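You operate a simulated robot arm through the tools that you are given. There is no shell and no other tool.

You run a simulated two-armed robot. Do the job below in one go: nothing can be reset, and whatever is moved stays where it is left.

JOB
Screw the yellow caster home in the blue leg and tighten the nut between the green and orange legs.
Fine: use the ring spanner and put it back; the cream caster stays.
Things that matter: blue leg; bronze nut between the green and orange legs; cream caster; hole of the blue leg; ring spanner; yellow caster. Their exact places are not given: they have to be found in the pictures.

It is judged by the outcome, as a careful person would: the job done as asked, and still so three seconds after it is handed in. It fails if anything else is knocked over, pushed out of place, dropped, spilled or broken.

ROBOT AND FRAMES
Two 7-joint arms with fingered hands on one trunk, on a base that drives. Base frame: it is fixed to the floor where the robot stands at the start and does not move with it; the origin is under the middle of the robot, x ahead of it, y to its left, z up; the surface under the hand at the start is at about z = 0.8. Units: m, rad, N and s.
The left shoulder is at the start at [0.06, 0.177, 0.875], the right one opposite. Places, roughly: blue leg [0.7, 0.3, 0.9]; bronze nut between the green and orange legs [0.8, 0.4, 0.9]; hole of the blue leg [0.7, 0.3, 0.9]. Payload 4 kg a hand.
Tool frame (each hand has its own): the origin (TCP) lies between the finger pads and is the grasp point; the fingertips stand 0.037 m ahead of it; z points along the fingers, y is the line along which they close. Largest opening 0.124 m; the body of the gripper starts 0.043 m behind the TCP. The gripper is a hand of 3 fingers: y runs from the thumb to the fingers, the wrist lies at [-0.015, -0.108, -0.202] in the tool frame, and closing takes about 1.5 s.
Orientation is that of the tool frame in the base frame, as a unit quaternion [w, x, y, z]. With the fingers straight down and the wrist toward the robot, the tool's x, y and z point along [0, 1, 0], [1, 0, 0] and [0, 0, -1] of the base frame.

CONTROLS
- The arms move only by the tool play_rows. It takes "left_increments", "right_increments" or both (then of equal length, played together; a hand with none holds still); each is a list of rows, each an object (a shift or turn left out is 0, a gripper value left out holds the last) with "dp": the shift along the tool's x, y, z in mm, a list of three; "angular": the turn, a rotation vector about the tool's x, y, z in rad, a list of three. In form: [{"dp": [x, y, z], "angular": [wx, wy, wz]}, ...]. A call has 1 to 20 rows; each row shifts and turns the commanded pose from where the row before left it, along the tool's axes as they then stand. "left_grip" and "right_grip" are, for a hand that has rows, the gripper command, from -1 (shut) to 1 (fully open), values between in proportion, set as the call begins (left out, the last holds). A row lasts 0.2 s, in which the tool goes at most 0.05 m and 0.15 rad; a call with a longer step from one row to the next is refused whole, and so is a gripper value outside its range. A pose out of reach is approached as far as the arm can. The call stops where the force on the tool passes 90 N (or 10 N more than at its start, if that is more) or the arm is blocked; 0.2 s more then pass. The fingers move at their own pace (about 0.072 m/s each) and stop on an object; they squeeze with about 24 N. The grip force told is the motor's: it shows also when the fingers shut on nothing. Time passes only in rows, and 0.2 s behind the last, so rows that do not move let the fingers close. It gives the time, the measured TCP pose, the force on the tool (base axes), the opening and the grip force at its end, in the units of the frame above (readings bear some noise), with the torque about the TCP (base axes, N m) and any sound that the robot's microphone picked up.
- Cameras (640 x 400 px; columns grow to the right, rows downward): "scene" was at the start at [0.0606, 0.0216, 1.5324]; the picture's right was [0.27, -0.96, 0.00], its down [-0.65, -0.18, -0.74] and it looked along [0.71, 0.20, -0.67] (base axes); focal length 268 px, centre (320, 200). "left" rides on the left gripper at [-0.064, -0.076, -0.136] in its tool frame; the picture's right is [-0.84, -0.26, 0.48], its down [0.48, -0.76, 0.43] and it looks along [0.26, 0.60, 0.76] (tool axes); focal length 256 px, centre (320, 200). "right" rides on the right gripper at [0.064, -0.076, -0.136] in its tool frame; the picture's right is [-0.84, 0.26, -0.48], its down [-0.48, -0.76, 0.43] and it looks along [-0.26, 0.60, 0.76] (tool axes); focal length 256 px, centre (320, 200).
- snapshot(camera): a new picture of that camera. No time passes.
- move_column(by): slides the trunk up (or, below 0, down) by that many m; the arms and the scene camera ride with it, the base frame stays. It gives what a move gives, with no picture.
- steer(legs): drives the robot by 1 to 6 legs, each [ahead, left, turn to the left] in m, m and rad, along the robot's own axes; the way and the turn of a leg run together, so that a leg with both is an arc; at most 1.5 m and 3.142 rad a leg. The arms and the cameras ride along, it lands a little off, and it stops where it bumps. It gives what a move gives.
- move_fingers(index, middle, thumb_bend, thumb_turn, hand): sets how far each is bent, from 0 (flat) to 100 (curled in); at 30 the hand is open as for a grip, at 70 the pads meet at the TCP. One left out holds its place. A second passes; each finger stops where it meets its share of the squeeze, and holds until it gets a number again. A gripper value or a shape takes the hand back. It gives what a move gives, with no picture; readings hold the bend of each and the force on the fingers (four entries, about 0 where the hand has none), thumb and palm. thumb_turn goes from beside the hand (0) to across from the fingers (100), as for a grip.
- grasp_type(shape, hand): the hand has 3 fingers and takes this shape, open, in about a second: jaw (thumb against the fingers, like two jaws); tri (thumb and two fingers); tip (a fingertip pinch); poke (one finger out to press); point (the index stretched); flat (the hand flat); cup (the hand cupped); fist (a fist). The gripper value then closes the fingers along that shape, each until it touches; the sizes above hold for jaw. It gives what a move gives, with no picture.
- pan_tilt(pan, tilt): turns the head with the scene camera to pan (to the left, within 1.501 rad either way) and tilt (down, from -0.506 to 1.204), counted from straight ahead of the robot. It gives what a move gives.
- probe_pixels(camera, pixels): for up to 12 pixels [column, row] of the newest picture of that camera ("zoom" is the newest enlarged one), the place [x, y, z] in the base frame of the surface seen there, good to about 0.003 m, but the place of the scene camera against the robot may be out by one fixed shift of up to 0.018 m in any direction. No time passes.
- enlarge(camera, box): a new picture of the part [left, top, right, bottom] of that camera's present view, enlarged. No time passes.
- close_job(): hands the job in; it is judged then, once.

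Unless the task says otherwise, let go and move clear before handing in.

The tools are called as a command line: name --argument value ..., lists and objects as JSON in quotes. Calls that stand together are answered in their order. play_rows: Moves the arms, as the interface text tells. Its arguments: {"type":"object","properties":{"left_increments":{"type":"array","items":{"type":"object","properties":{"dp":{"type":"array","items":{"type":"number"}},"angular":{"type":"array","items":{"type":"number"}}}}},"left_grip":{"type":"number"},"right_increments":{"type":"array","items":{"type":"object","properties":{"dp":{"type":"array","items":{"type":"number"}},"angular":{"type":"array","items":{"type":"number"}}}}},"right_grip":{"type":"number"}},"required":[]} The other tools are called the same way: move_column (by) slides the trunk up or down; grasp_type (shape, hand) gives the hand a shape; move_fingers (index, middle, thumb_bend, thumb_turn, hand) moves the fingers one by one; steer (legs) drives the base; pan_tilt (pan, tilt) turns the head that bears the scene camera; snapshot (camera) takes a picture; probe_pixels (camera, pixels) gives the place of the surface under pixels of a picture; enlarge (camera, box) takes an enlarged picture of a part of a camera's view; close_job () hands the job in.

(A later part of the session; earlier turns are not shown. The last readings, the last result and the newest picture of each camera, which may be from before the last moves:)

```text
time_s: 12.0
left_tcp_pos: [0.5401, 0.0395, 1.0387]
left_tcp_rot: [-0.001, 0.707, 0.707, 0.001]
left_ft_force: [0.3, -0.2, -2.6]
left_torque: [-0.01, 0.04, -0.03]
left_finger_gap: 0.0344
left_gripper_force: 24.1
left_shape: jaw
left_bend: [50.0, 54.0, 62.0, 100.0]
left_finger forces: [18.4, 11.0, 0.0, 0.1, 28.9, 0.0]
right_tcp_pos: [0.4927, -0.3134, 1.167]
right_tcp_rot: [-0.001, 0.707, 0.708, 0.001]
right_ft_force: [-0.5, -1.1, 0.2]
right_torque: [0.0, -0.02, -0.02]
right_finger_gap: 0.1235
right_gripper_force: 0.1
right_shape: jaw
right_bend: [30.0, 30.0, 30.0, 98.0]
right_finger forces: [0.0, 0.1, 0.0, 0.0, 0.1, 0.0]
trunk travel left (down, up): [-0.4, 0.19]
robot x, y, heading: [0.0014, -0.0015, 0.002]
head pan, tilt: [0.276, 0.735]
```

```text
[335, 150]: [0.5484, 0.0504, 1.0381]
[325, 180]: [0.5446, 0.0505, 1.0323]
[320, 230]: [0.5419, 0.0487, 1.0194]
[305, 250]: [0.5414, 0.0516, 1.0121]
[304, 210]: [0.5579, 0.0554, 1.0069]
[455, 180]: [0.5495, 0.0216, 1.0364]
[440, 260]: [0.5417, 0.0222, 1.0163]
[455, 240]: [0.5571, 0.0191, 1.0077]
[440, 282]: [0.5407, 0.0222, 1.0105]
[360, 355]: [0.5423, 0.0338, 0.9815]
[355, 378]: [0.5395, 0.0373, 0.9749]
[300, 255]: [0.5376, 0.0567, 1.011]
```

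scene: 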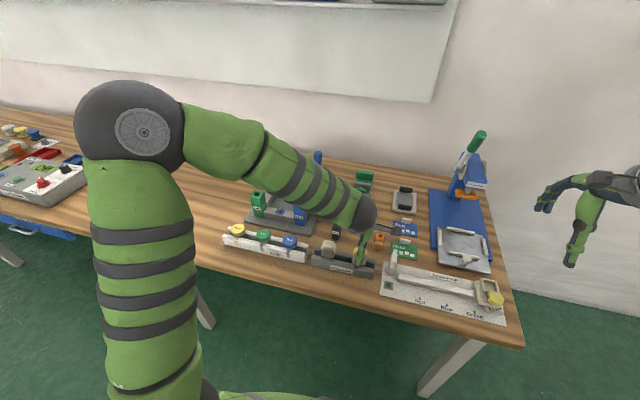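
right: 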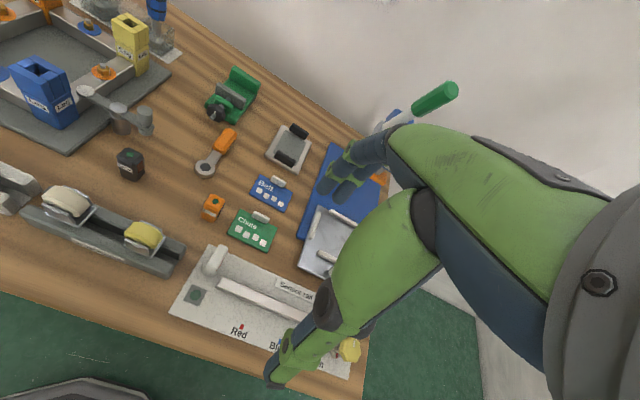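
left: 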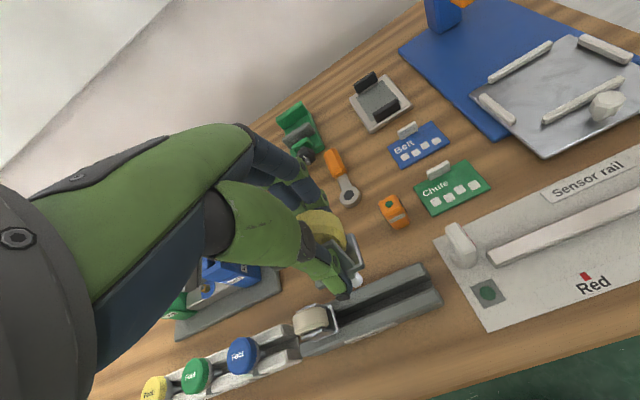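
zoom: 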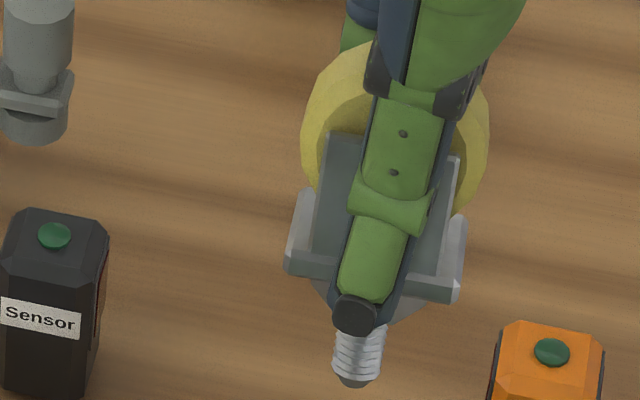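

The plate and cheek points show the caster pitched about 0.2 rad, with the stem tip toward the robot and matching the tilted pads. I'll tilt the hand −0.2 rad about its x to bring the stem upright, then recheck.

play_rows --left_increments '[{"angular": [-0.1, 0, 0]}, {"angular": [-0.1, 0, 0]}, {"dp": [0, 0, 0]}, {"dp": [0, 0, 0]}]'

enlarge --camera "scene" --box '[345, 205, 375, 240]'

enlarge --camera "left" --box '[310, 200, 380, 310]'

snapshot --camera "right"

```text
time_s: 13.0
left_tcp_pos: [0.5405, 0.0398, 1.0373]
left_tcp_rot: [0.071, 0.703, 0.704, 0.071]
left_ft_force: [-0.4, 0.0, -0.6]
left_torque: [-0.03, -0.01, -0.01]
left_finger_gap: 0.0344
left_gripper_force: 23.7
left_shape: jaw
left_bend: [50.0, 54.0, 62.0, 100.0]
left_finger forces: [18.5, 11.1, 0.0, 0.0, 29.2, 0.1]
right_tcp_pos: [0.4919, -0.3122, 1.1678]
right_tcp_rot: [0.0, 0.707, 0.707, 0.0]
right_ft_force: [-0.6, 0.2, -0.6]
right_torque: [-0.01, -0.01, -0.03]
right_finger_gap: 0.1235
right_gripper_force: 0.0
right_shape: jaw
right_bend: [30.0, 30.0, 30.0, 98.0]
right_finger forces: [0.0, 0.0, 0.0, 0.0, 0.0, 0.1]
trunk travel left (down, up): [-0.4, 0.19]
robot x, y, heading: [-0.0009, 0.0009, 0.0]
head pan, tilt: [0.276, 0.735]
```

```text
11.43 times, centred on (360, 222) of scene
```

zoom: 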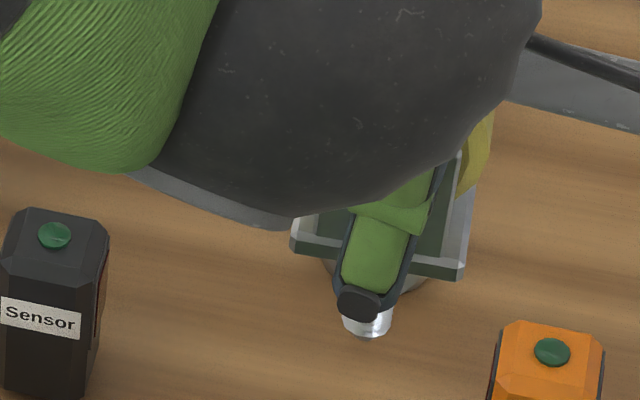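

```text
3.64 times, centred on (345, 255) of left
```

zoom: 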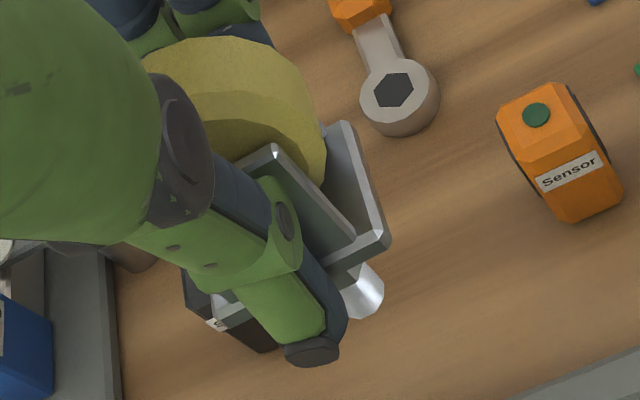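

```text
taken
```

right: 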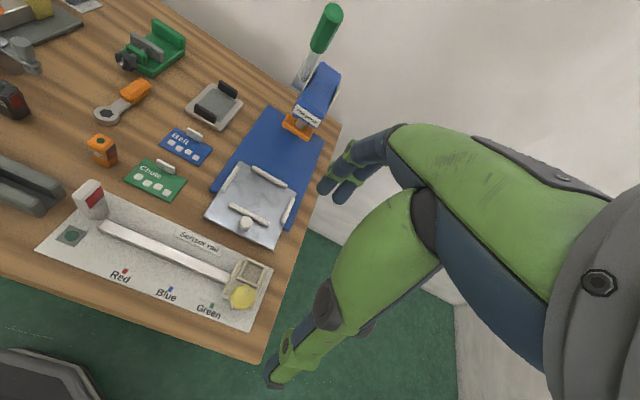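

Re-probing the same features to measure the remaining tilt.

probe_pixels --camera "zoom" --pixels '[[275, 150], [310, 190], [345, 228], [285, 160], [345, 126], [365, 170], [382, 220], [355, 200], [360, 290], [375, 285], [280, 190], [330, 235]]'

enlarge --camera "scene" --box '[345, 205, 375, 240]'

probe_pixels --camera "zoom" --pixels '[[440, 170], [430, 225], [420, 260], [470, 190], [458, 262], [460, 225], [300, 240], [305, 220], [370, 320], [365, 333], [430, 200], [335, 235]]'

```text
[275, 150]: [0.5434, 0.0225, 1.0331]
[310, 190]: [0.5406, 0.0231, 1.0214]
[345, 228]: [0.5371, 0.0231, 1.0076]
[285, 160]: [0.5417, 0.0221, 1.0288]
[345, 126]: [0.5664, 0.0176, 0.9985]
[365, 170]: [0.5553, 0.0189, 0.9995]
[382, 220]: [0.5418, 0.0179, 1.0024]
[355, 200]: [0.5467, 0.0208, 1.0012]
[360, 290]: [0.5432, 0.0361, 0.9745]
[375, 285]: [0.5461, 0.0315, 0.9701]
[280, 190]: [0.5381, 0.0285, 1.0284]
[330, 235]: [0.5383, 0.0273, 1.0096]
```

```text
11.43 times, centred on (360, 222) of scene
```

zoom: 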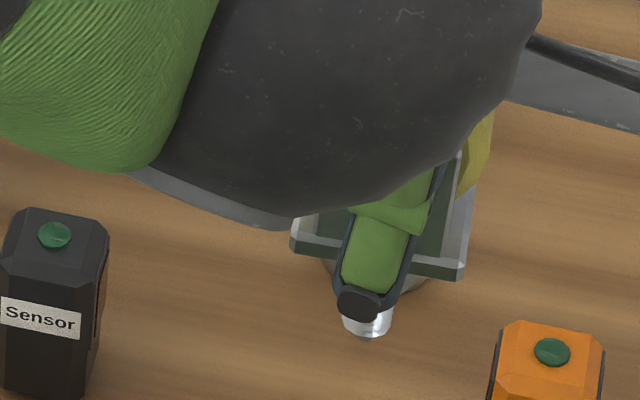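

```text
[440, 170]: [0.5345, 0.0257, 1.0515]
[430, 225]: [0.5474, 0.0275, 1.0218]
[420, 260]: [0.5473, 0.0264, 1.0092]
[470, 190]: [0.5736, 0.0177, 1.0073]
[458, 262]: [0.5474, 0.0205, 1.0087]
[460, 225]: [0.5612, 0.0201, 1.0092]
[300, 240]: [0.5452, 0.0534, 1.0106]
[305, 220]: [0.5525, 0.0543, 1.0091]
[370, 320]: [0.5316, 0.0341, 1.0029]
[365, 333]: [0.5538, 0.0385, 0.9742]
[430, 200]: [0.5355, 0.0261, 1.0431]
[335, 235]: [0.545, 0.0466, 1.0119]
```

The readings are noisy, so I'll average more points on the cheek face and plate strip for a better tilt estimate.

enlarge --camera "left" --box '[330, 215, 370, 285]'

probe_pixels --camera "zoom" --pixels '[[280, 60], [300, 110], [310, 140], [320, 160], [330, 180], [345, 210], [240, 105], [240, 140], [250, 170], [270, 190], [290, 210], [300, 225]]'

```text
5.71 times, centred on (350, 250) of left
```

zoom: 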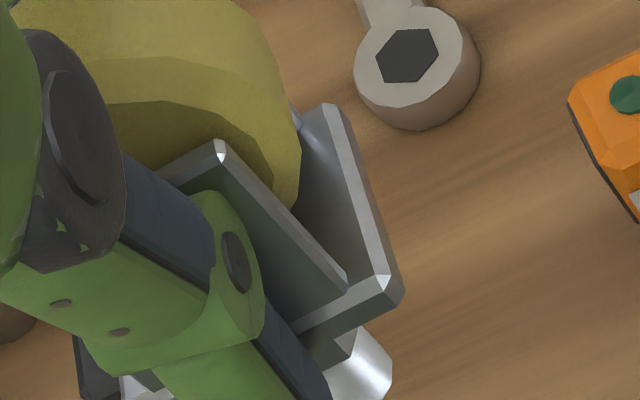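

```text
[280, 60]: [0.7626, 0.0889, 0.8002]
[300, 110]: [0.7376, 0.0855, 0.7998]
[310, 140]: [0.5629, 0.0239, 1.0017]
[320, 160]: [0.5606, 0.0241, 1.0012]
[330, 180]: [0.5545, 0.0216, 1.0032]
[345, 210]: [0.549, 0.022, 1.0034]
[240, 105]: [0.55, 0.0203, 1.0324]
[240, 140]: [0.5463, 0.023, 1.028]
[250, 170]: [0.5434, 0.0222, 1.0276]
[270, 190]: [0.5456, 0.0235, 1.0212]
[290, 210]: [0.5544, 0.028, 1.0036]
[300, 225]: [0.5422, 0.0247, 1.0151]
```

probe_pixels --camera "zoom" --pixels '[[335, 115], [345, 140], [355, 170], [365, 200], [375, 235], [385, 270], [375, 290], [355, 300], [330, 318], [340, 112], [350, 155], [380, 255]]'

probe_pixels --camera "zoom" --pixels '[[225, 160], [240, 178], [255, 195], [270, 212], [285, 228], [300, 245], [315, 260], [330, 278], [250, 215], [265, 240], [285, 265], [300, 285]]'

```text
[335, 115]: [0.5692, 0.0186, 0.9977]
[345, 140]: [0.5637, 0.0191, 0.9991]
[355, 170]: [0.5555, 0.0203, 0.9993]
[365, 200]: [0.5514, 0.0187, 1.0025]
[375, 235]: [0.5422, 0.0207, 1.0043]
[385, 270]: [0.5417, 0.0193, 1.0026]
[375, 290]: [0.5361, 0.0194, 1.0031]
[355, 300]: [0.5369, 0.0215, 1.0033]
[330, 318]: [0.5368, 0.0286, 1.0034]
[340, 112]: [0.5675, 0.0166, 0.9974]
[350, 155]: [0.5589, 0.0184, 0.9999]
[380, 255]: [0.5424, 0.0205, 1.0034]
```

```text
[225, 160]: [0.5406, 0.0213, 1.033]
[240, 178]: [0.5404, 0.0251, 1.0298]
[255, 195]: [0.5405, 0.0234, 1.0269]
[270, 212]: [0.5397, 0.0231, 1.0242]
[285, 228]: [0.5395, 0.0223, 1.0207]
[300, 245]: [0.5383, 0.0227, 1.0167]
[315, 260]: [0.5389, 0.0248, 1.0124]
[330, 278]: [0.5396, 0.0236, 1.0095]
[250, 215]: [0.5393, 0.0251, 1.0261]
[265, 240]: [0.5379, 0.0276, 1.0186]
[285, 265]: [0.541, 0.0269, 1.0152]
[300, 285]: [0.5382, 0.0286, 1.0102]
```

The estimates average to about 0.08 rad of tilt left over. Before inserting I want a clear look into the blue leg's hole, so I'll level the hand, carry the caster up and over, and look down with the left camera.

play_rows --left_increments '[{"angular": [0.1, 0, 0]}, {"angular": [0.1, 0, 0]}, {"dp": [0, 0, -30]}, {"dp": [40, 10, 0]}, {"dp": [40, 10, 0]}, {"dp": [40, 10, 0]}, {"dp": [40, 10, 0]}, {"dp": [40, 10, 0]}, {"dp": [40, 10, 0]}, {"dp": [41, 10, 0]}, {"dp": [40, 7.5, 0]}, {"dp": [0, 0, 15]}, {"dp": [0, 0, 0]}]'

snapshot --camera "left"

enlarge --camera "left" --box '[390, 150, 490, 250]'

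```text
time_s: 15.8
left_tcp_pos: [0.619, 0.3595, 1.0529]
left_tcp_rot: [0.0, 0.707, 0.707, 0.0]
left_ft_force: [-1.3, 0.1, -1.2]
left_torque: [0.01, 0.04, 0.01]
left_finger_gap: 0.0346
left_gripper_force: 24.5
left_shape: jaw
left_bend: [51.0, 54.0, 62.0, 100.0]
left_finger forces: [18.3, 10.9, 0.0, 0.0, 28.6, 0.1]
right_tcp_pos: [0.492, -0.3128, 1.1674]
right_tcp_rot: [-0.001, 0.707, 0.707, 0.001]
right_ft_force: [-0.3, 0.7, 0.3]
right_torque: [-0.01, 0.01, -0.03]
right_finger_gap: 0.1237
right_gripper_force: 0.0
right_shape: jaw
right_bend: [30.0, 30.0, 30.0, 98.0]
right_finger forces: [0.0, 0.1, 0.0, 0.0, 0.1, 0.1]
trunk travel left (down, up): [-0.4, 0.19]
robot x, y, heading: [0.0011, -0.0036, 0.001]
head pan, tilt: [0.276, 0.735]
```

```text
taken
```

left: 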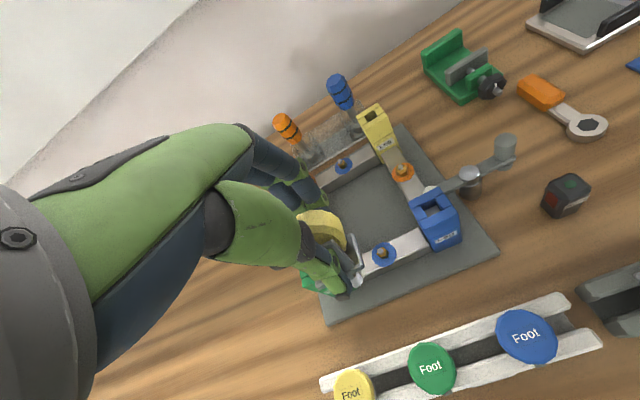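

```text
4.00 times, centred on (440, 200) of left
```

zoom: 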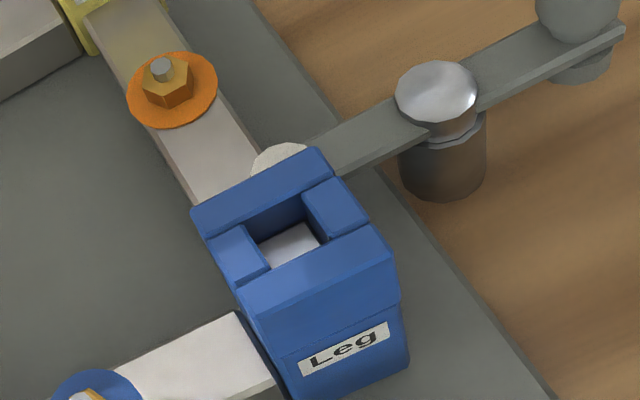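

The hole at zoom (285,235) has a light floor inside. I'll probe the rim, the hole's edges and the floor.

probe_pixels --camera "zoom" --pixels '[[290, 245], [300, 240], [270, 255], [240, 228], [305, 192], [345, 225], [265, 270], [192, 208], [318, 150], [397, 280], [250, 318], [280, 215]]'

enlarge --camera "left" --box '[418, 185, 448, 220]'

```text
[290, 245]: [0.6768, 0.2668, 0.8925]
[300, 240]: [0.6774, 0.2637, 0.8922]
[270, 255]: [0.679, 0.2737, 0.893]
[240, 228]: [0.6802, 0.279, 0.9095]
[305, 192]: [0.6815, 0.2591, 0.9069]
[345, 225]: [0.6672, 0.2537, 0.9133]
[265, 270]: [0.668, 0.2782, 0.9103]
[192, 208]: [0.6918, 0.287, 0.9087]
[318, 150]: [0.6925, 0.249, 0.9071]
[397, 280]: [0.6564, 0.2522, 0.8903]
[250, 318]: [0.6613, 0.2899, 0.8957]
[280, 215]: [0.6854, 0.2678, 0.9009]
```

```text
11.43 times, centred on (433, 202) of left
```

zoom: 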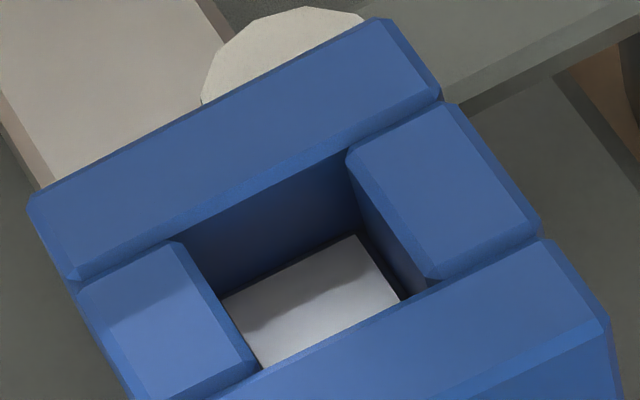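

probe_pixels --camera "zoom" --pixels '[[172, 250], [210, 315], [240, 360], [362, 165], [400, 220], [430, 268], [250, 205], [300, 180], [330, 340], [380, 318], [45, 200], [380, 30]]'

probe_pixels --camera "zoom" --pixels '[[100, 300], [120, 270], [150, 330], [430, 130], [470, 180], [520, 220], [425, 90], [535, 250], [595, 320], [75, 265], [200, 150], [450, 330]]'

```text
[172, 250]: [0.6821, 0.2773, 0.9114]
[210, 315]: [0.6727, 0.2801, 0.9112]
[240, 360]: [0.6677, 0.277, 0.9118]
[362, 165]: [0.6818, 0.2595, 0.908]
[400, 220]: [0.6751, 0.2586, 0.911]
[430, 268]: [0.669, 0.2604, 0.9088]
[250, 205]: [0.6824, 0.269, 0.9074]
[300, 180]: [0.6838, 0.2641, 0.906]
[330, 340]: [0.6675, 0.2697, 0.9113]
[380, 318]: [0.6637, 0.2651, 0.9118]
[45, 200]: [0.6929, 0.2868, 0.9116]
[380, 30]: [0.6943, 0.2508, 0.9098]
```

```text
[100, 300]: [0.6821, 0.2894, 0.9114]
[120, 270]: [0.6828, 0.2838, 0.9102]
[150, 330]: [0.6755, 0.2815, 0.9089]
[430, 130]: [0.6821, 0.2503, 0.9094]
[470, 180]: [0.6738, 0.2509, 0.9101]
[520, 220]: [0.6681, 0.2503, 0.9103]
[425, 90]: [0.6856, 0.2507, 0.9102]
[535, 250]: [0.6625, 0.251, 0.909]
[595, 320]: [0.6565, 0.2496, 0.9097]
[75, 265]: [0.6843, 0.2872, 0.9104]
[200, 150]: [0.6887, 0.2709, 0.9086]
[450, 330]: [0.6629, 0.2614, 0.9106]
```

The hole centre is about (0.675,0.269), top at z 0.910, and about 17 mm wide. I'll hover the stem over it with the hand tilted to make the stem upright.

play_rows --left_increments '[{"dp": [-30, 14, 0]}, {"dp": [-30, 14, 0]}, {"dp": [-29, 13.5, 0]}, {"angular": [-0.09, 0, 0]}, {"angular": [-0.09, 0, 0]}, {"angular": [-0.09, 0, 0]}, {"dp": [0, 0, 0]}, {"dp": [0, 0, 0]}]'

snapshot --camera "left"

enlarge --camera "scene" --box '[270, 170, 350, 220]'

enlarge --camera "left" --box '[290, 200, 390, 330]'

```text
time_s: 17.6
left_tcp_pos: [0.6594, 0.2714, 1.0524]
left_tcp_rot: [0.096, 0.7, 0.701, 0.096]
left_ft_force: [-0.1, -0.9, -1.2]
left_torque: [0.0, 0.0, 0.04]
left_finger_gap: 0.0343
left_gripper_force: 24.3
left_shape: jaw
left_bend: [51.0, 54.0, 62.0, 100.0]
left_finger forces: [17.9, 10.8, 0.1, 0.1, 28.8, 0.0]
right_tcp_pos: [0.4923, -0.3125, 1.1679]
right_tcp_rot: [0.0, 0.707, 0.707, 0.001]
right_ft_force: [0.3, -0.7, 0.2]
right_torque: [0.02, 0.0, -0.03]
right_finger_gap: 0.1241
right_gripper_force: 0.1
right_shape: jaw
right_bend: [30.0, 30.0, 30.0, 98.0]
right_finger forces: [0.0, 0.0, 0.1, 0.1, 0.0, 0.1]
trunk travel left (down, up): [-0.4, 0.19]
robot x, y, heading: [-0.0004, 0.0032, -0.001]
head pan, tilt: [0.276, 0.735]
```

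```text
taken
```

left: 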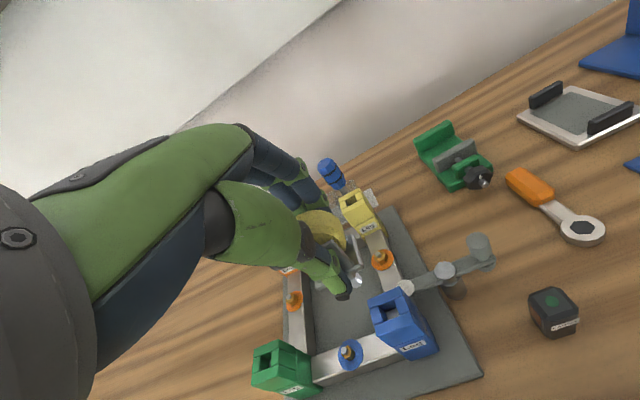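

```text
8.00 times, centred on (310, 195) of scene
```

zoom: 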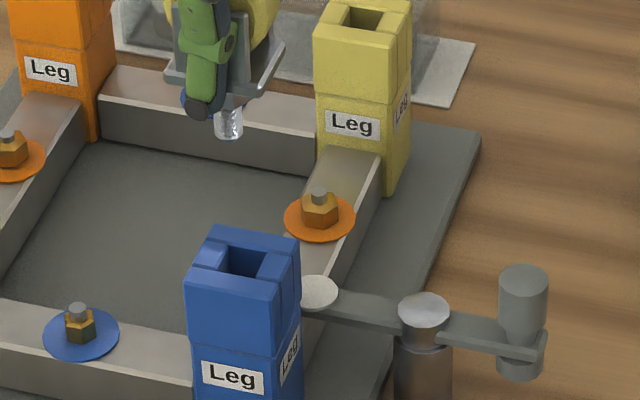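

```text
3.08 times, centred on (340, 265) of left
```

zoom: 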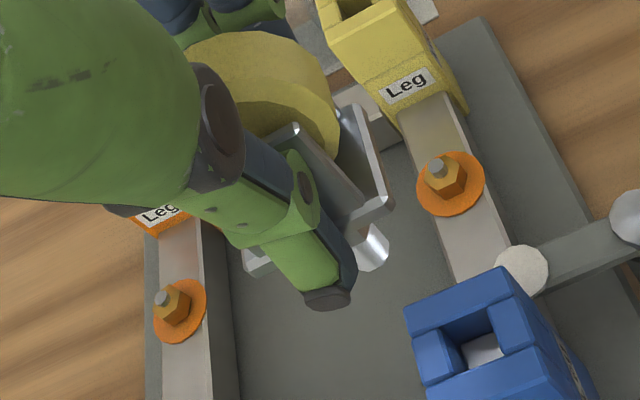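

I'll probe the stem tip (left zoom 372,262) against the hole rim.

probe_pixels --camera "zoom" --pixels '[[370, 235], [375, 250], [372, 262], [362, 262], [383, 245], [365, 130], [385, 195], [355, 220], [297, 130], [350, 110], [330, 175], [375, 168]]'

enlarge --camera "scene" --box '[285, 165, 315, 205]'

probe_pixels --camera "zoom" --pixels '[[280, 230], [275, 245], [285, 255], [295, 245], [290, 220], [345, 140], [330, 175], [240, 160], [200, 165], [355, 120], [300, 170], [290, 235]]'

```text
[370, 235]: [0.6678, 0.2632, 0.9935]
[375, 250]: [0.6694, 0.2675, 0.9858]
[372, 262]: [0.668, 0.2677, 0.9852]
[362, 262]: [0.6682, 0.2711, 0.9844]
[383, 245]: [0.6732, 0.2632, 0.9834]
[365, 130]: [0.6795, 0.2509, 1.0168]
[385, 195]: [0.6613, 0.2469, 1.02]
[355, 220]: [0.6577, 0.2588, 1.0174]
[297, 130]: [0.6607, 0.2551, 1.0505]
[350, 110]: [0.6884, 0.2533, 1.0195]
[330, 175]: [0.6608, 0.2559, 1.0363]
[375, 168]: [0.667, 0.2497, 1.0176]
```

```text
10.00 times, centred on (300, 185) of scene
```

zoom: 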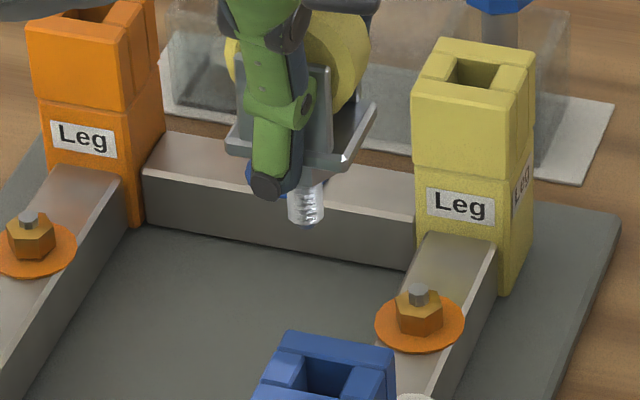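

```text
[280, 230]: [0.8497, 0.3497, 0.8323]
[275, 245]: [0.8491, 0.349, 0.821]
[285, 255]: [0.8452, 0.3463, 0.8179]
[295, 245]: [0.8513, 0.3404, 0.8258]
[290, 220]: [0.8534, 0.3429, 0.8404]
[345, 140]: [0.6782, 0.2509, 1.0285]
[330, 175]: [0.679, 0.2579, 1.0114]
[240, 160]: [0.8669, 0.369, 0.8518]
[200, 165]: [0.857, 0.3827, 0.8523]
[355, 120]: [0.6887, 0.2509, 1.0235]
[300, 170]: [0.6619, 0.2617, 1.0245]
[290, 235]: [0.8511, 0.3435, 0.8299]
```

The tilt now reads near zero. I'll probe the stem in this scene zoom (305,205) plus the blue rim for a relative measure.

probe_pixels --camera "zoom" --pixels '[[305, 200], [305, 215], [294, 205], [318, 205], [306, 223], [228, 145], [345, 165], [285, 340], [385, 355], [310, 365], [365, 375], [335, 345]]'

enlarge --camera "scene" --box '[290, 175, 310, 195]'

```text
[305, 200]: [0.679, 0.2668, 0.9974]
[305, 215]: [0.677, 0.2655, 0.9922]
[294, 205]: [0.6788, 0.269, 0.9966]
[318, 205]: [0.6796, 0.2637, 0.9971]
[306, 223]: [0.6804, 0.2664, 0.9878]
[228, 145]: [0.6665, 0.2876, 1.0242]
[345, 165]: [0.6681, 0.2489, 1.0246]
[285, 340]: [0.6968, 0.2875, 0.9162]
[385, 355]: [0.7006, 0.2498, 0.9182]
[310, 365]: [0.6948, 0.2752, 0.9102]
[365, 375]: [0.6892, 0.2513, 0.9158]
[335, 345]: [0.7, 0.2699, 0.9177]
```

```text
16.00 times, centred on (300, 185) of scene
```

zoom: 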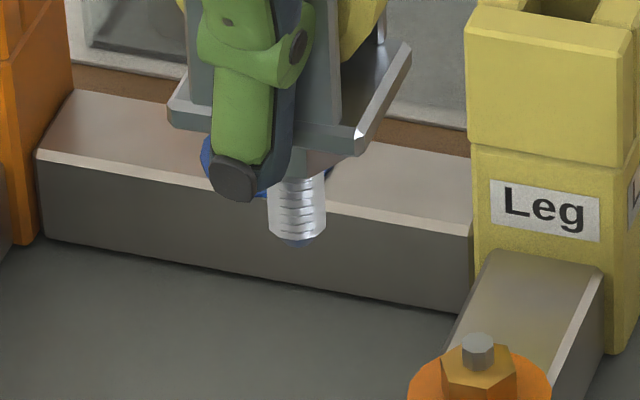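

Relative to the hole, the stem axis is at about (0.675,0.267), so I need roughly +2 mm in y. I'll correct that and wind the hand counter-clockwise about the stem axis by 1.0 rad, to gain screwing stroke before insertion.

play_rows --left_increments '[{"dp": [2, 0, 0]}, {"dp": [-1.95, -0.53, -0.15], "angular": [0, 0.0334, -0.1205]}, {"dp": [-1.95, -0.53, -0.15], "angular": [0, 0.0334, -0.1205]}, {"dp": [-1.95, -0.53, -0.15], "angular": [0, 0.0334, -0.1205]}, {"dp": [-1.95, -0.53, -0.15], "angular": [0, 0.0334, -0.1205]}, {"dp": [-1.95, -0.53, -0.15], "angular": [0, 0.0334, -0.1205]}, {"dp": [-1.95, -0.53, -0.15], "angular": [0, 0.0334, -0.1205]}, {"dp": [-1.95, -0.53, -0.15], "angular": [0, 0.0334, -0.1205]}, {"dp": [-1.95, -0.53, -0.15], "angular": [0, 0.0334, -0.1205]}, {"dp": [0, 0, 0]}, {"dp": [0, 0, 0]}]'

snapshot --camera "left"

enlarge --camera "scene" --box '[285, 165, 315, 205]'

```text
time_s: 20.0
left_tcp_pos: [0.6628, 0.2586, 1.0522]
left_tcp_rot: [0.038, 0.278, 0.951, 0.129]
left_ft_force: [0.7, -0.1, -1.5]
left_torque: [0.0, 0.02, 0.02]
left_finger_gap: 0.0341
left_gripper_force: 23.9
left_shape: jaw
left_bend: [51.0, 54.0, 62.0, 100.0]
left_finger forces: [17.8, 10.7, 0.0, 0.0, 28.4, 0.0]
right_tcp_pos: [0.4921, -0.3135, 1.1662]
right_tcp_rot: [-0.001, 0.708, 0.707, 0.001]
right_ft_force: [0.2, 0.2, -0.6]
right_torque: [0.03, -0.04, 0.03]
right_finger_gap: 0.1238
right_gripper_force: 0.1
right_shape: jaw
right_bend: [30.0, 30.0, 30.0, 98.0]
right_finger forces: [0.1, 0.0, 0.1, 0.1, 0.0, 0.1]
trunk travel left (down, up): [-0.4, 0.19]
robot x, y, heading: [0.0015, -0.0033, -0.002]
head pan, tilt: [0.276, 0.735]
```

```text
taken
```

left: 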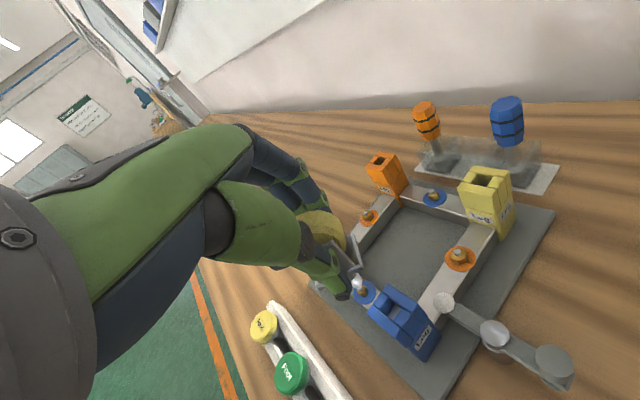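

```text
10.00 times, centred on (300, 185) of scene
```

zoom: 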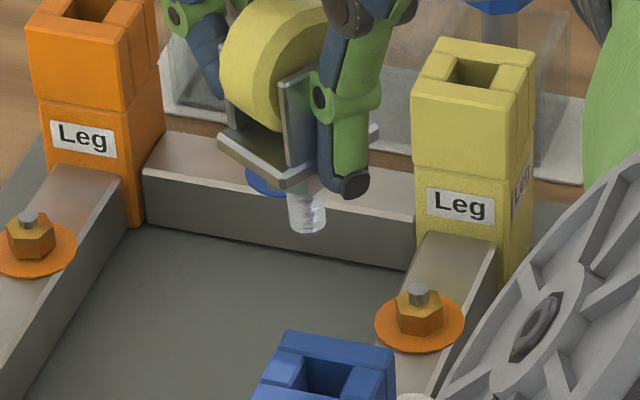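

The rotation was fully reached. I'll see whether the arm can wind another −0.5 rad, so that a half-turn stroke has margin.

play_rows --left_increments '[{"dp": [-1.95, -0.53, -0.15], "angular": [0, 0.0334, -0.1205]}, {"dp": [-1.95, -0.53, -0.15], "angular": [0, 0.0334, -0.1205]}, {"dp": [-1.95, -0.53, -0.15], "angular": [0, 0.0334, -0.1205]}, {"dp": [-1.95, -0.53, -0.15], "angular": [0, 0.0334, -0.1205]}, {"dp": [0, 0, 0]}, {"dp": [0, 0, 0]}]'

snapshot --camera "scene"

snapshot --camera "left"

enlarge --camera "scene" --box '[285, 165, 315, 205]'

```text
time_s: 21.4
left_tcp_pos: [0.6685, 0.2532, 1.0531]
left_tcp_rot: [0.005, 0.035, 0.99, 0.134]
left_ft_force: [-0.1, -0.8, -1.4]
left_torque: [-0.02, -0.01, 0.0]
left_finger_gap: 0.0341
left_gripper_force: 23.7
left_shape: jaw
left_bend: [51.0, 54.0, 62.0, 100.0]
left_finger forces: [17.6, 10.5, 0.0, 0.0, 28.2, 0.1]
right_tcp_pos: [0.4914, -0.313, 1.1668]
right_tcp_rot: [-0.001, 0.707, 0.707, 0.001]
right_ft_force: [0.2, -0.2, 0.3]
right_torque: [-0.02, 0.05, 0.02]
right_finger_gap: 0.1238
right_gripper_force: 0.0
right_shape: jaw
right_bend: [30.0, 30.0, 30.0, 98.0]
right_finger forces: [0.0, 0.1, 0.0, 0.0, 0.0, 0.0]
trunk travel left (down, up): [-0.4, 0.19]
robot x, y, heading: [-0.0046, 0.0009, -0.001]
head pan, tilt: [0.276, 0.735]
```

```text
taken
```

scene: 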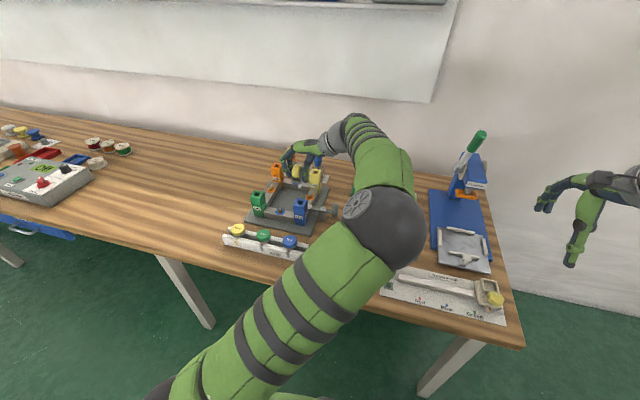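

```text
taken
```

left: 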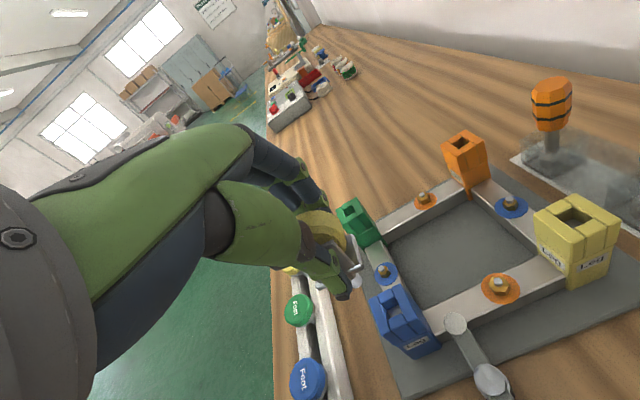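

```text
10.00 times, centred on (300, 185) of scene
```

zoom: 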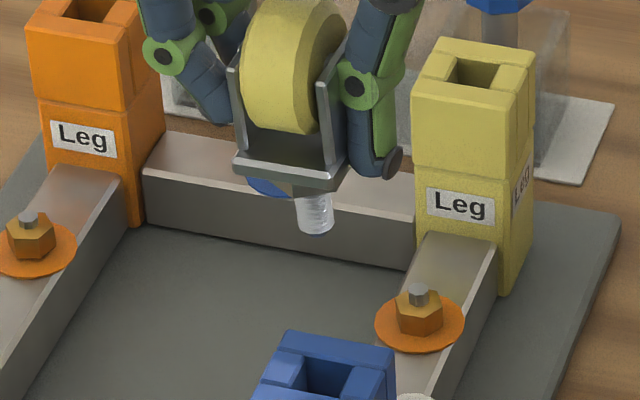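

The profile view shows the stem leaning about 0.05 rad toward the thumb (stem 311,195→316,235 in zoom). I'll add −0.05 rad of tilt with a matching shift and probe.

play_rows --left_increments '[{"dp": [0, -2.8, 0], "angular": [-0.05, 0, 0]}, {"dp": [0, 0, 0]}, {"dp": [0, 0, 0]}]'

enlarge --camera "scene" --box '[290, 175, 310, 195]'

probe_pixels --camera "zoom" --pixels '[[300, 225], [305, 240], [310, 255], [285, 235], [328, 230], [310, 215], [190, 165], [330, 215], [225, 185], [275, 195], [350, 190], [200, 130]]'

enlarge --camera "left" --box '[310, 220, 450, 370]'

```text
time_s: 22.2
left_tcp_pos: [0.6676, 0.2512, 1.0514]
left_tcp_rot: [0.006, 0.036, 0.987, 0.159]
left_ft_force: [0.5, -1.0, -1.3]
left_torque: [-0.01, 0.04, 0.0]
left_finger_gap: 0.0343
left_gripper_force: 24.2
left_shape: jaw
left_bend: [51.0, 54.0, 62.0, 100.0]
left_finger forces: [17.7, 10.4, 0.1, 0.0, 28.2, 0.0]
right_tcp_pos: [0.4922, -0.3114, 1.1674]
right_tcp_rot: [-0.001, 0.707, 0.707, 0.0]
right_ft_force: [1.0, -0.2, -0.4]
right_torque: [-0.01, 0.0, -0.01]
right_finger_gap: 0.1237
right_gripper_force: 0.0
right_shape: jaw
right_bend: [30.0, 30.0, 30.0, 98.0]
right_finger forces: [0.0, 0.0, 0.1, 0.1, 0.0, 0.0]
trunk travel left (down, up): [-0.4, 0.19]
robot x, y, heading: [0.0009, -0.0001, -0.002]
head pan, tilt: [0.276, 0.735]
```

```text
16.00 times, centred on (300, 185) of scene
```

zoom: 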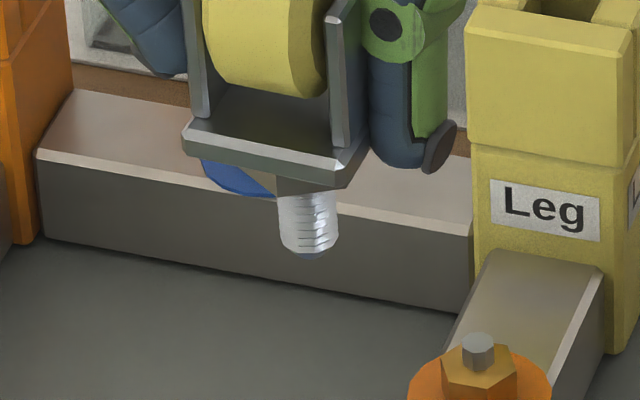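

```text
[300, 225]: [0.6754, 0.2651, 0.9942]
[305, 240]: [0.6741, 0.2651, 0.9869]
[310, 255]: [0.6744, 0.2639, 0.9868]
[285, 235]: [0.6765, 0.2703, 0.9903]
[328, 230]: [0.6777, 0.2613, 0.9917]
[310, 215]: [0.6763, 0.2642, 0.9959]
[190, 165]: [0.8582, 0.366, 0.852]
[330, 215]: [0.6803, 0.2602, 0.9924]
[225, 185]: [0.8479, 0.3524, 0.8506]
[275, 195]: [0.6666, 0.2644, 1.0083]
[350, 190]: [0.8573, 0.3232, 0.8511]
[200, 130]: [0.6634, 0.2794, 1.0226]
```

```text
2.67 times, centred on (380, 295) of left
```

zoom: 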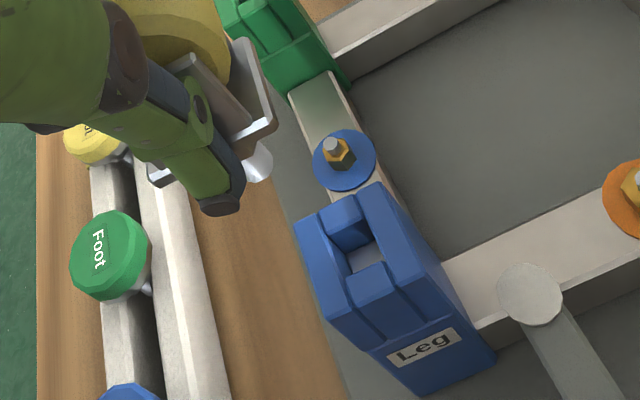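

The stem centre reads about (0.673,0.266), so I'll nudge it by (+1,+3) mm and lower it straight down by 50 mm to just above the rim.

play_rows --left_increments '[{"dp": [-0.8, 2.9, 0.95]}, {"dp": [0, -6.29, 18.98]}, {"dp": [0, -6.29, 18.98]}, {"dp": [0, -3.15, 9.49]}, {"dp": [0, 0, 0]}, {"dp": [0, 0, 0]}]'

enlarge --camera "scene" --box '[290, 185, 310, 215]'

enlarge --camera "left" --box '[310, 220, 400, 320]'

```text
time_s: 23.6
left_tcp_pos: [0.6687, 0.2534, 1.002]
left_tcp_rot: [0.006, 0.036, 0.987, 0.158]
left_ft_force: [0.5, 0.6, -1.6]
left_torque: [-0.03, 0.0, 0.0]
left_finger_gap: 0.034
left_gripper_force: 24.4
left_shape: jaw
left_bend: [51.0, 54.0, 62.0, 100.0]
left_finger forces: [17.7, 10.5, 0.0, 0.0, 28.2, 0.0]
right_tcp_pos: [0.4917, -0.313, 1.1666]
right_tcp_rot: [0.0, 0.707, 0.708, 0.0]
right_ft_force: [0.0, 0.2, 0.3]
right_torque: [-0.01, -0.01, -0.05]
right_finger_gap: 0.1239
right_gripper_force: 0.1
right_shape: jaw
right_bend: [30.0, 30.0, 30.0, 98.0]
right_finger forces: [0.0, 0.0, 0.1, 0.1, 0.0, 0.0]
trunk travel left (down, up): [-0.4, 0.19]
robot x, y, heading: [-0.002, 0.0004, 0.001]
head pan, tilt: [0.276, 0.735]
```

```text
13.33 times, centred on (300, 200) of scene
```

zoom: 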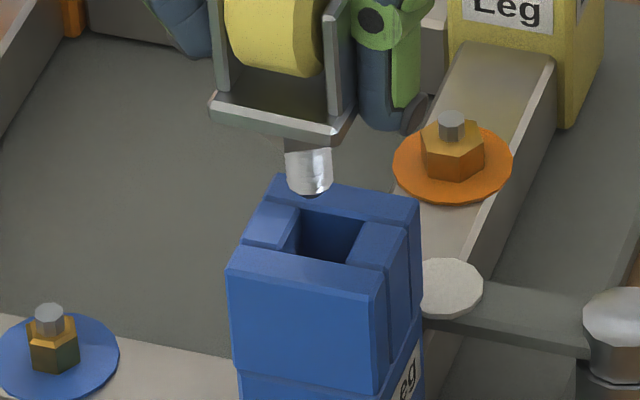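

```text
4.00 times, centred on (355, 270) of left
```

zoom: 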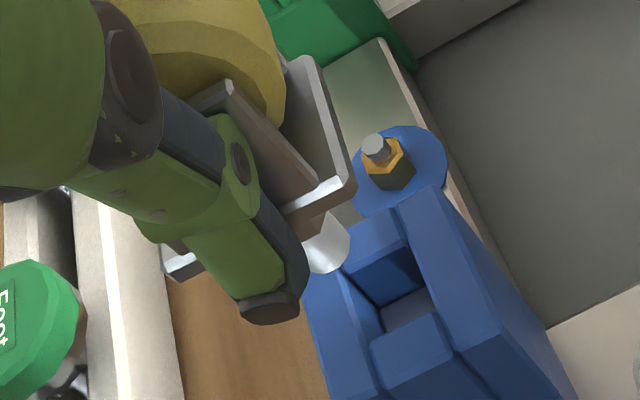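

Seen from the scene, the stem looks about 4 mm left of the hole's centre (tip 311,190 versus hole 331,237). I'll probe the tip and rim in this same view so the camera shift cancels.

enlarge --camera "scene" --box '[290, 185, 310, 215]'

probe_pixels --camera "zoom" --pixels '[[310, 180], [295, 175], [325, 175], [310, 190], [310, 165], [302, 185], [280, 178], [415, 200], [285, 215], [360, 250], [330, 208], [382, 290]]'

probe_pixels --camera "zoom" --pixels '[[290, 160], [330, 160], [318, 185], [303, 170], [235, 262], [240, 250], [270, 230], [300, 235], [345, 262], [370, 225], [310, 200], [405, 210]]'

```text
13.33 times, centred on (300, 200) of scene
```

zoom: 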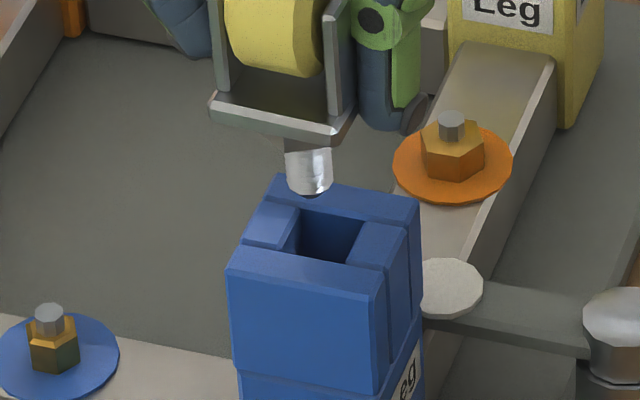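

```text
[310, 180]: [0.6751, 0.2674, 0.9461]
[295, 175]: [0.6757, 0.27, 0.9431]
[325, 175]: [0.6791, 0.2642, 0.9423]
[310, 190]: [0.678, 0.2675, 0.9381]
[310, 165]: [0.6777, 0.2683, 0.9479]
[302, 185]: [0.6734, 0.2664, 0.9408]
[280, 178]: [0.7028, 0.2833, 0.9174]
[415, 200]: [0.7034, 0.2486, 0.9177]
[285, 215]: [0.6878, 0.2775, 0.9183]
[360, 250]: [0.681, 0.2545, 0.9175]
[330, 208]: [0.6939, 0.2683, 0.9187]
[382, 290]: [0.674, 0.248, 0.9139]
```

```text
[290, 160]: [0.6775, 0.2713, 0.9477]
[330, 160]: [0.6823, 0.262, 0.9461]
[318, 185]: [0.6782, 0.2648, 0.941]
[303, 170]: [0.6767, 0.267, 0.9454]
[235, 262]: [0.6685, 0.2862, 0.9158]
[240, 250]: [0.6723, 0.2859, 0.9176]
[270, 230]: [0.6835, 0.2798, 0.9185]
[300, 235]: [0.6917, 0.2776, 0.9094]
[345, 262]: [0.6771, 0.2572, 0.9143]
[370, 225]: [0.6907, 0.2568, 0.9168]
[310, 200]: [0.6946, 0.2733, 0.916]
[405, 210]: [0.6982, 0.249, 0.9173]
```

Combining both estimates, the stem needs about +3.5 mm x and −0.7 mm y. I'll apply that and lower 22 mm in small steps, watching the force.

play_rows --left_increments '[{"dp": [-3.5, -0.43, -0.14]}, {"dp": [0, -1.57, 4.75]}, {"dp": [0, -1.57, 4.75]}, {"dp": [0, -1.57, 4.75]}, {"dp": [0, -1.57, 4.75]}, {"dp": [0, -0.63, 1.9]}, {"dp": [0, 0, 0]}]'

enlarge --camera "scene" --box '[290, 185, 310, 215]'

enlarge --camera "left" --box '[310, 220, 400, 320]'

```text
time_s: 25.2
left_tcp_pos: [0.6734, 0.2537, 0.9791]
left_tcp_rot: [0.006, 0.035, 0.987, 0.16]
left_ft_force: [-0.2, 0.6, -2.4]
left_torque: [-0.04, -0.01, 0.02]
left_finger_gap: 0.034
left_gripper_force: 24.6
left_shape: jaw
left_bend: [51.0, 54.0, 62.0, 100.0]
left_finger forces: [17.7, 10.6, 0.0, 0.0, 28.3, 0.1]
right_tcp_pos: [0.4916, -0.3133, 1.1666]
right_tcp_rot: [-0.001, 0.707, 0.707, 0.001]
right_ft_force: [0.4, -0.2, 0.3]
right_torque: [0.01, 0.01, 0.0]
right_finger_gap: 0.1238
right_gripper_force: 0.1
right_shape: jaw
right_bend: [30.0, 30.0, 30.0, 98.0]
right_finger forces: [0.0, 0.0, 0.1, 0.1, 0.1, 0.0]
trunk travel left (down, up): [-0.4, 0.19]
robot x, y, heading: [-0.0004, 0.0037, -0.001]
head pan, tilt: [0.276, 0.735]
```

```text
13.33 times, centred on (300, 200) of scene
```

zoom: 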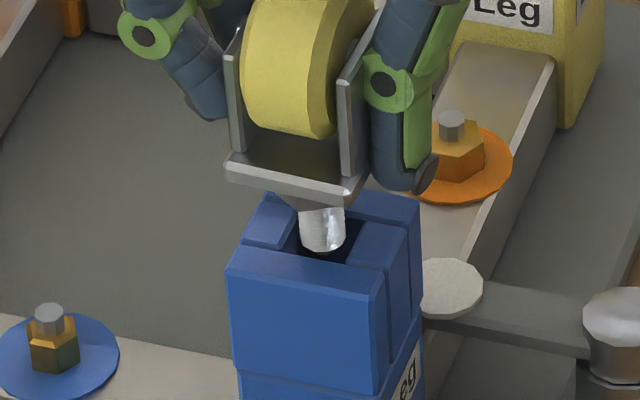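

```text
4.00 times, centred on (355, 270) of left
```

zoom: 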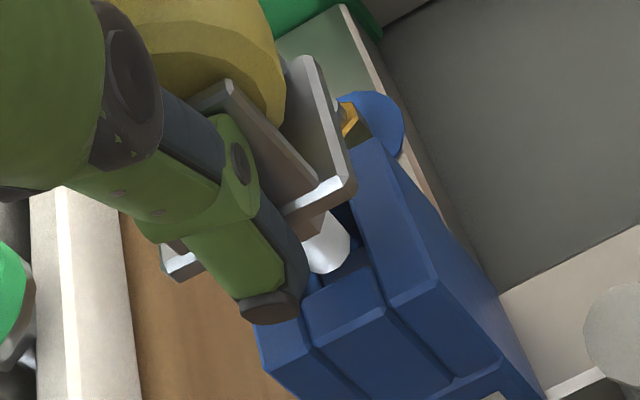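

The stem tip is now in the mouth of the hole (322,235). I'll lower gently until I feel resistance.

play_rows --left_increments '[{"dp": [0, -0.63, 1.9]}, {"dp": [0, -0.63, 1.9]}, {"dp": [0, -0.63, 1.9]}, {"dp": [0, -0.63, 1.9]}, {"dp": [0, 0, 0]}]'

enlarge --camera "scene" --box '[290, 185, 310, 215]'

```text
time_s: 26.4
left_tcp_pos: [0.6721, 0.2535, 0.9724]
left_tcp_rot: [0.005, 0.035, 0.987, 0.159]
left_ft_force: [0.4, 0.6, -2.5]
left_torque: [-0.03, 0.03, 0.04]
left_finger_gap: 0.034
left_gripper_force: 24.0
left_shape: jaw
left_bend: [51.0, 54.0, 62.0, 100.0]
left_finger forces: [17.8, 10.4, 0.0, 0.0, 28.3, 0.0]
right_tcp_pos: [0.4909, -0.3119, 1.1671]
right_tcp_rot: [0.0, 0.707, 0.707, 0.0]
right_ft_force: [-0.4, 0.5, -0.5]
right_torque: [-0.01, 0.0, 0.02]
right_finger_gap: 0.1238
right_gripper_force: 0.1
right_shape: jaw
right_bend: [30.0, 30.0, 30.0, 98.0]
right_finger forces: [0.0, 0.1, 0.0, 0.1, 0.0, 0.1]
trunk travel left (down, up): [-0.4, 0.19]
robot x, y, heading: [-0.0014, 0.0028, 0.003]
head pan, tilt: [0.276, 0.735]
```

```text
13.33 times, centred on (300, 200) of scene
```

zoom: 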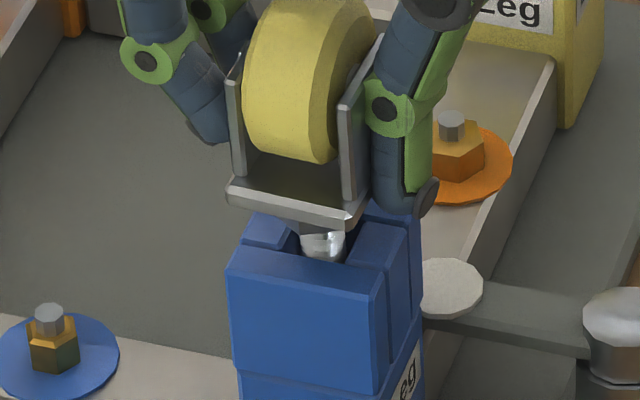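

No resistance yet, so I'll lower another 8 mm.

play_rows --left_increments '[{"dp": [0, -0.63, 1.9]}, {"dp": [0, -0.63, 1.9]}, {"dp": [0, 0, 0]}]'

play_rows --left_increments '[{"dp": [0, -0.63, 1.9]}, {"dp": [0, -0.63, 1.9]}, {"dp": [0, 0, 0]}]'

enlarge --camera "scene" --box '[290, 185, 310, 215]'

```text
time_s: 27.2
left_tcp_pos: [0.6718, 0.2529, 0.9679]
left_tcp_rot: [0.006, 0.035, 0.987, 0.158]
left_ft_force: [0.0, 0.4, -0.3]
left_torque: [-0.01, 0.01, 0.01]
left_finger_gap: 0.0338
left_gripper_force: 23.6
left_shape: jaw
left_bend: [51.0, 54.0, 62.0, 100.0]
left_finger forces: [17.8, 10.4, 0.1, 0.0, 28.3, 0.0]
right_tcp_pos: [0.4918, -0.3135, 1.1671]
right_tcp_rot: [-0.001, 0.707, 0.707, 0.002]
right_ft_force: [-0.7, 0.5, 0.2]
right_torque: [-0.03, 0.01, 0.0]
right_finger_gap: 0.1237
right_gripper_force: 0.1
right_shape: jaw
right_bend: [30.0, 30.0, 30.0, 98.0]
right_finger forces: [0.0, 0.1, 0.0, 0.1, 0.0, 0.0]
trunk travel left (down, up): [-0.4, 0.19]
robot x, y, heading: [-0.0014, 0.0022, 0.001]
head pan, tilt: [0.276, 0.735]
```

```text
time_s: 28.0
left_tcp_pos: [0.6729, 0.2535, 0.9682]
left_tcp_rot: [0.007, 0.035, 0.986, 0.161]
left_ft_force: [0.6, -0.3, 20.8]
left_torque: [0.26, -0.04, -0.01]
left_finger_gap: 0.034
left_gripper_force: 24.2
left_shape: jaw
left_bend: [51.0, 54.0, 63.0, 100.0]
left_finger forces: [19.1, 11.8, 0.0, 0.0, 32.0, 0.1]
right_tcp_pos: [0.4916, -0.3143, 1.1686]
right_tcp_rot: [0.0, 0.707, 0.707, 0.001]
right_ft_force: [0.6, 0.3, -0.2]
right_torque: [-0.01, -0.04, -0.01]
right_finger_gap: 0.1237
right_gripper_force: 0.2
right_shape: jaw
right_bend: [30.0, 30.0, 30.0, 98.0]
right_finger forces: [0.0, 0.0, 0.1, 0.1, 0.0, 0.1]
trunk travel left (down, up): [-0.4, 0.19]
robot x, y, heading: [0.0016, -0.0015, 0.004]
head pan, tilt: [0.276, 0.735]
```

```text
13.33 times, centred on (300, 200) of scene
```

zoom: 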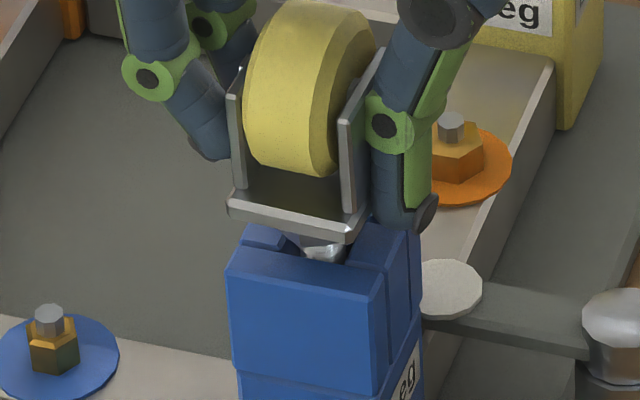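

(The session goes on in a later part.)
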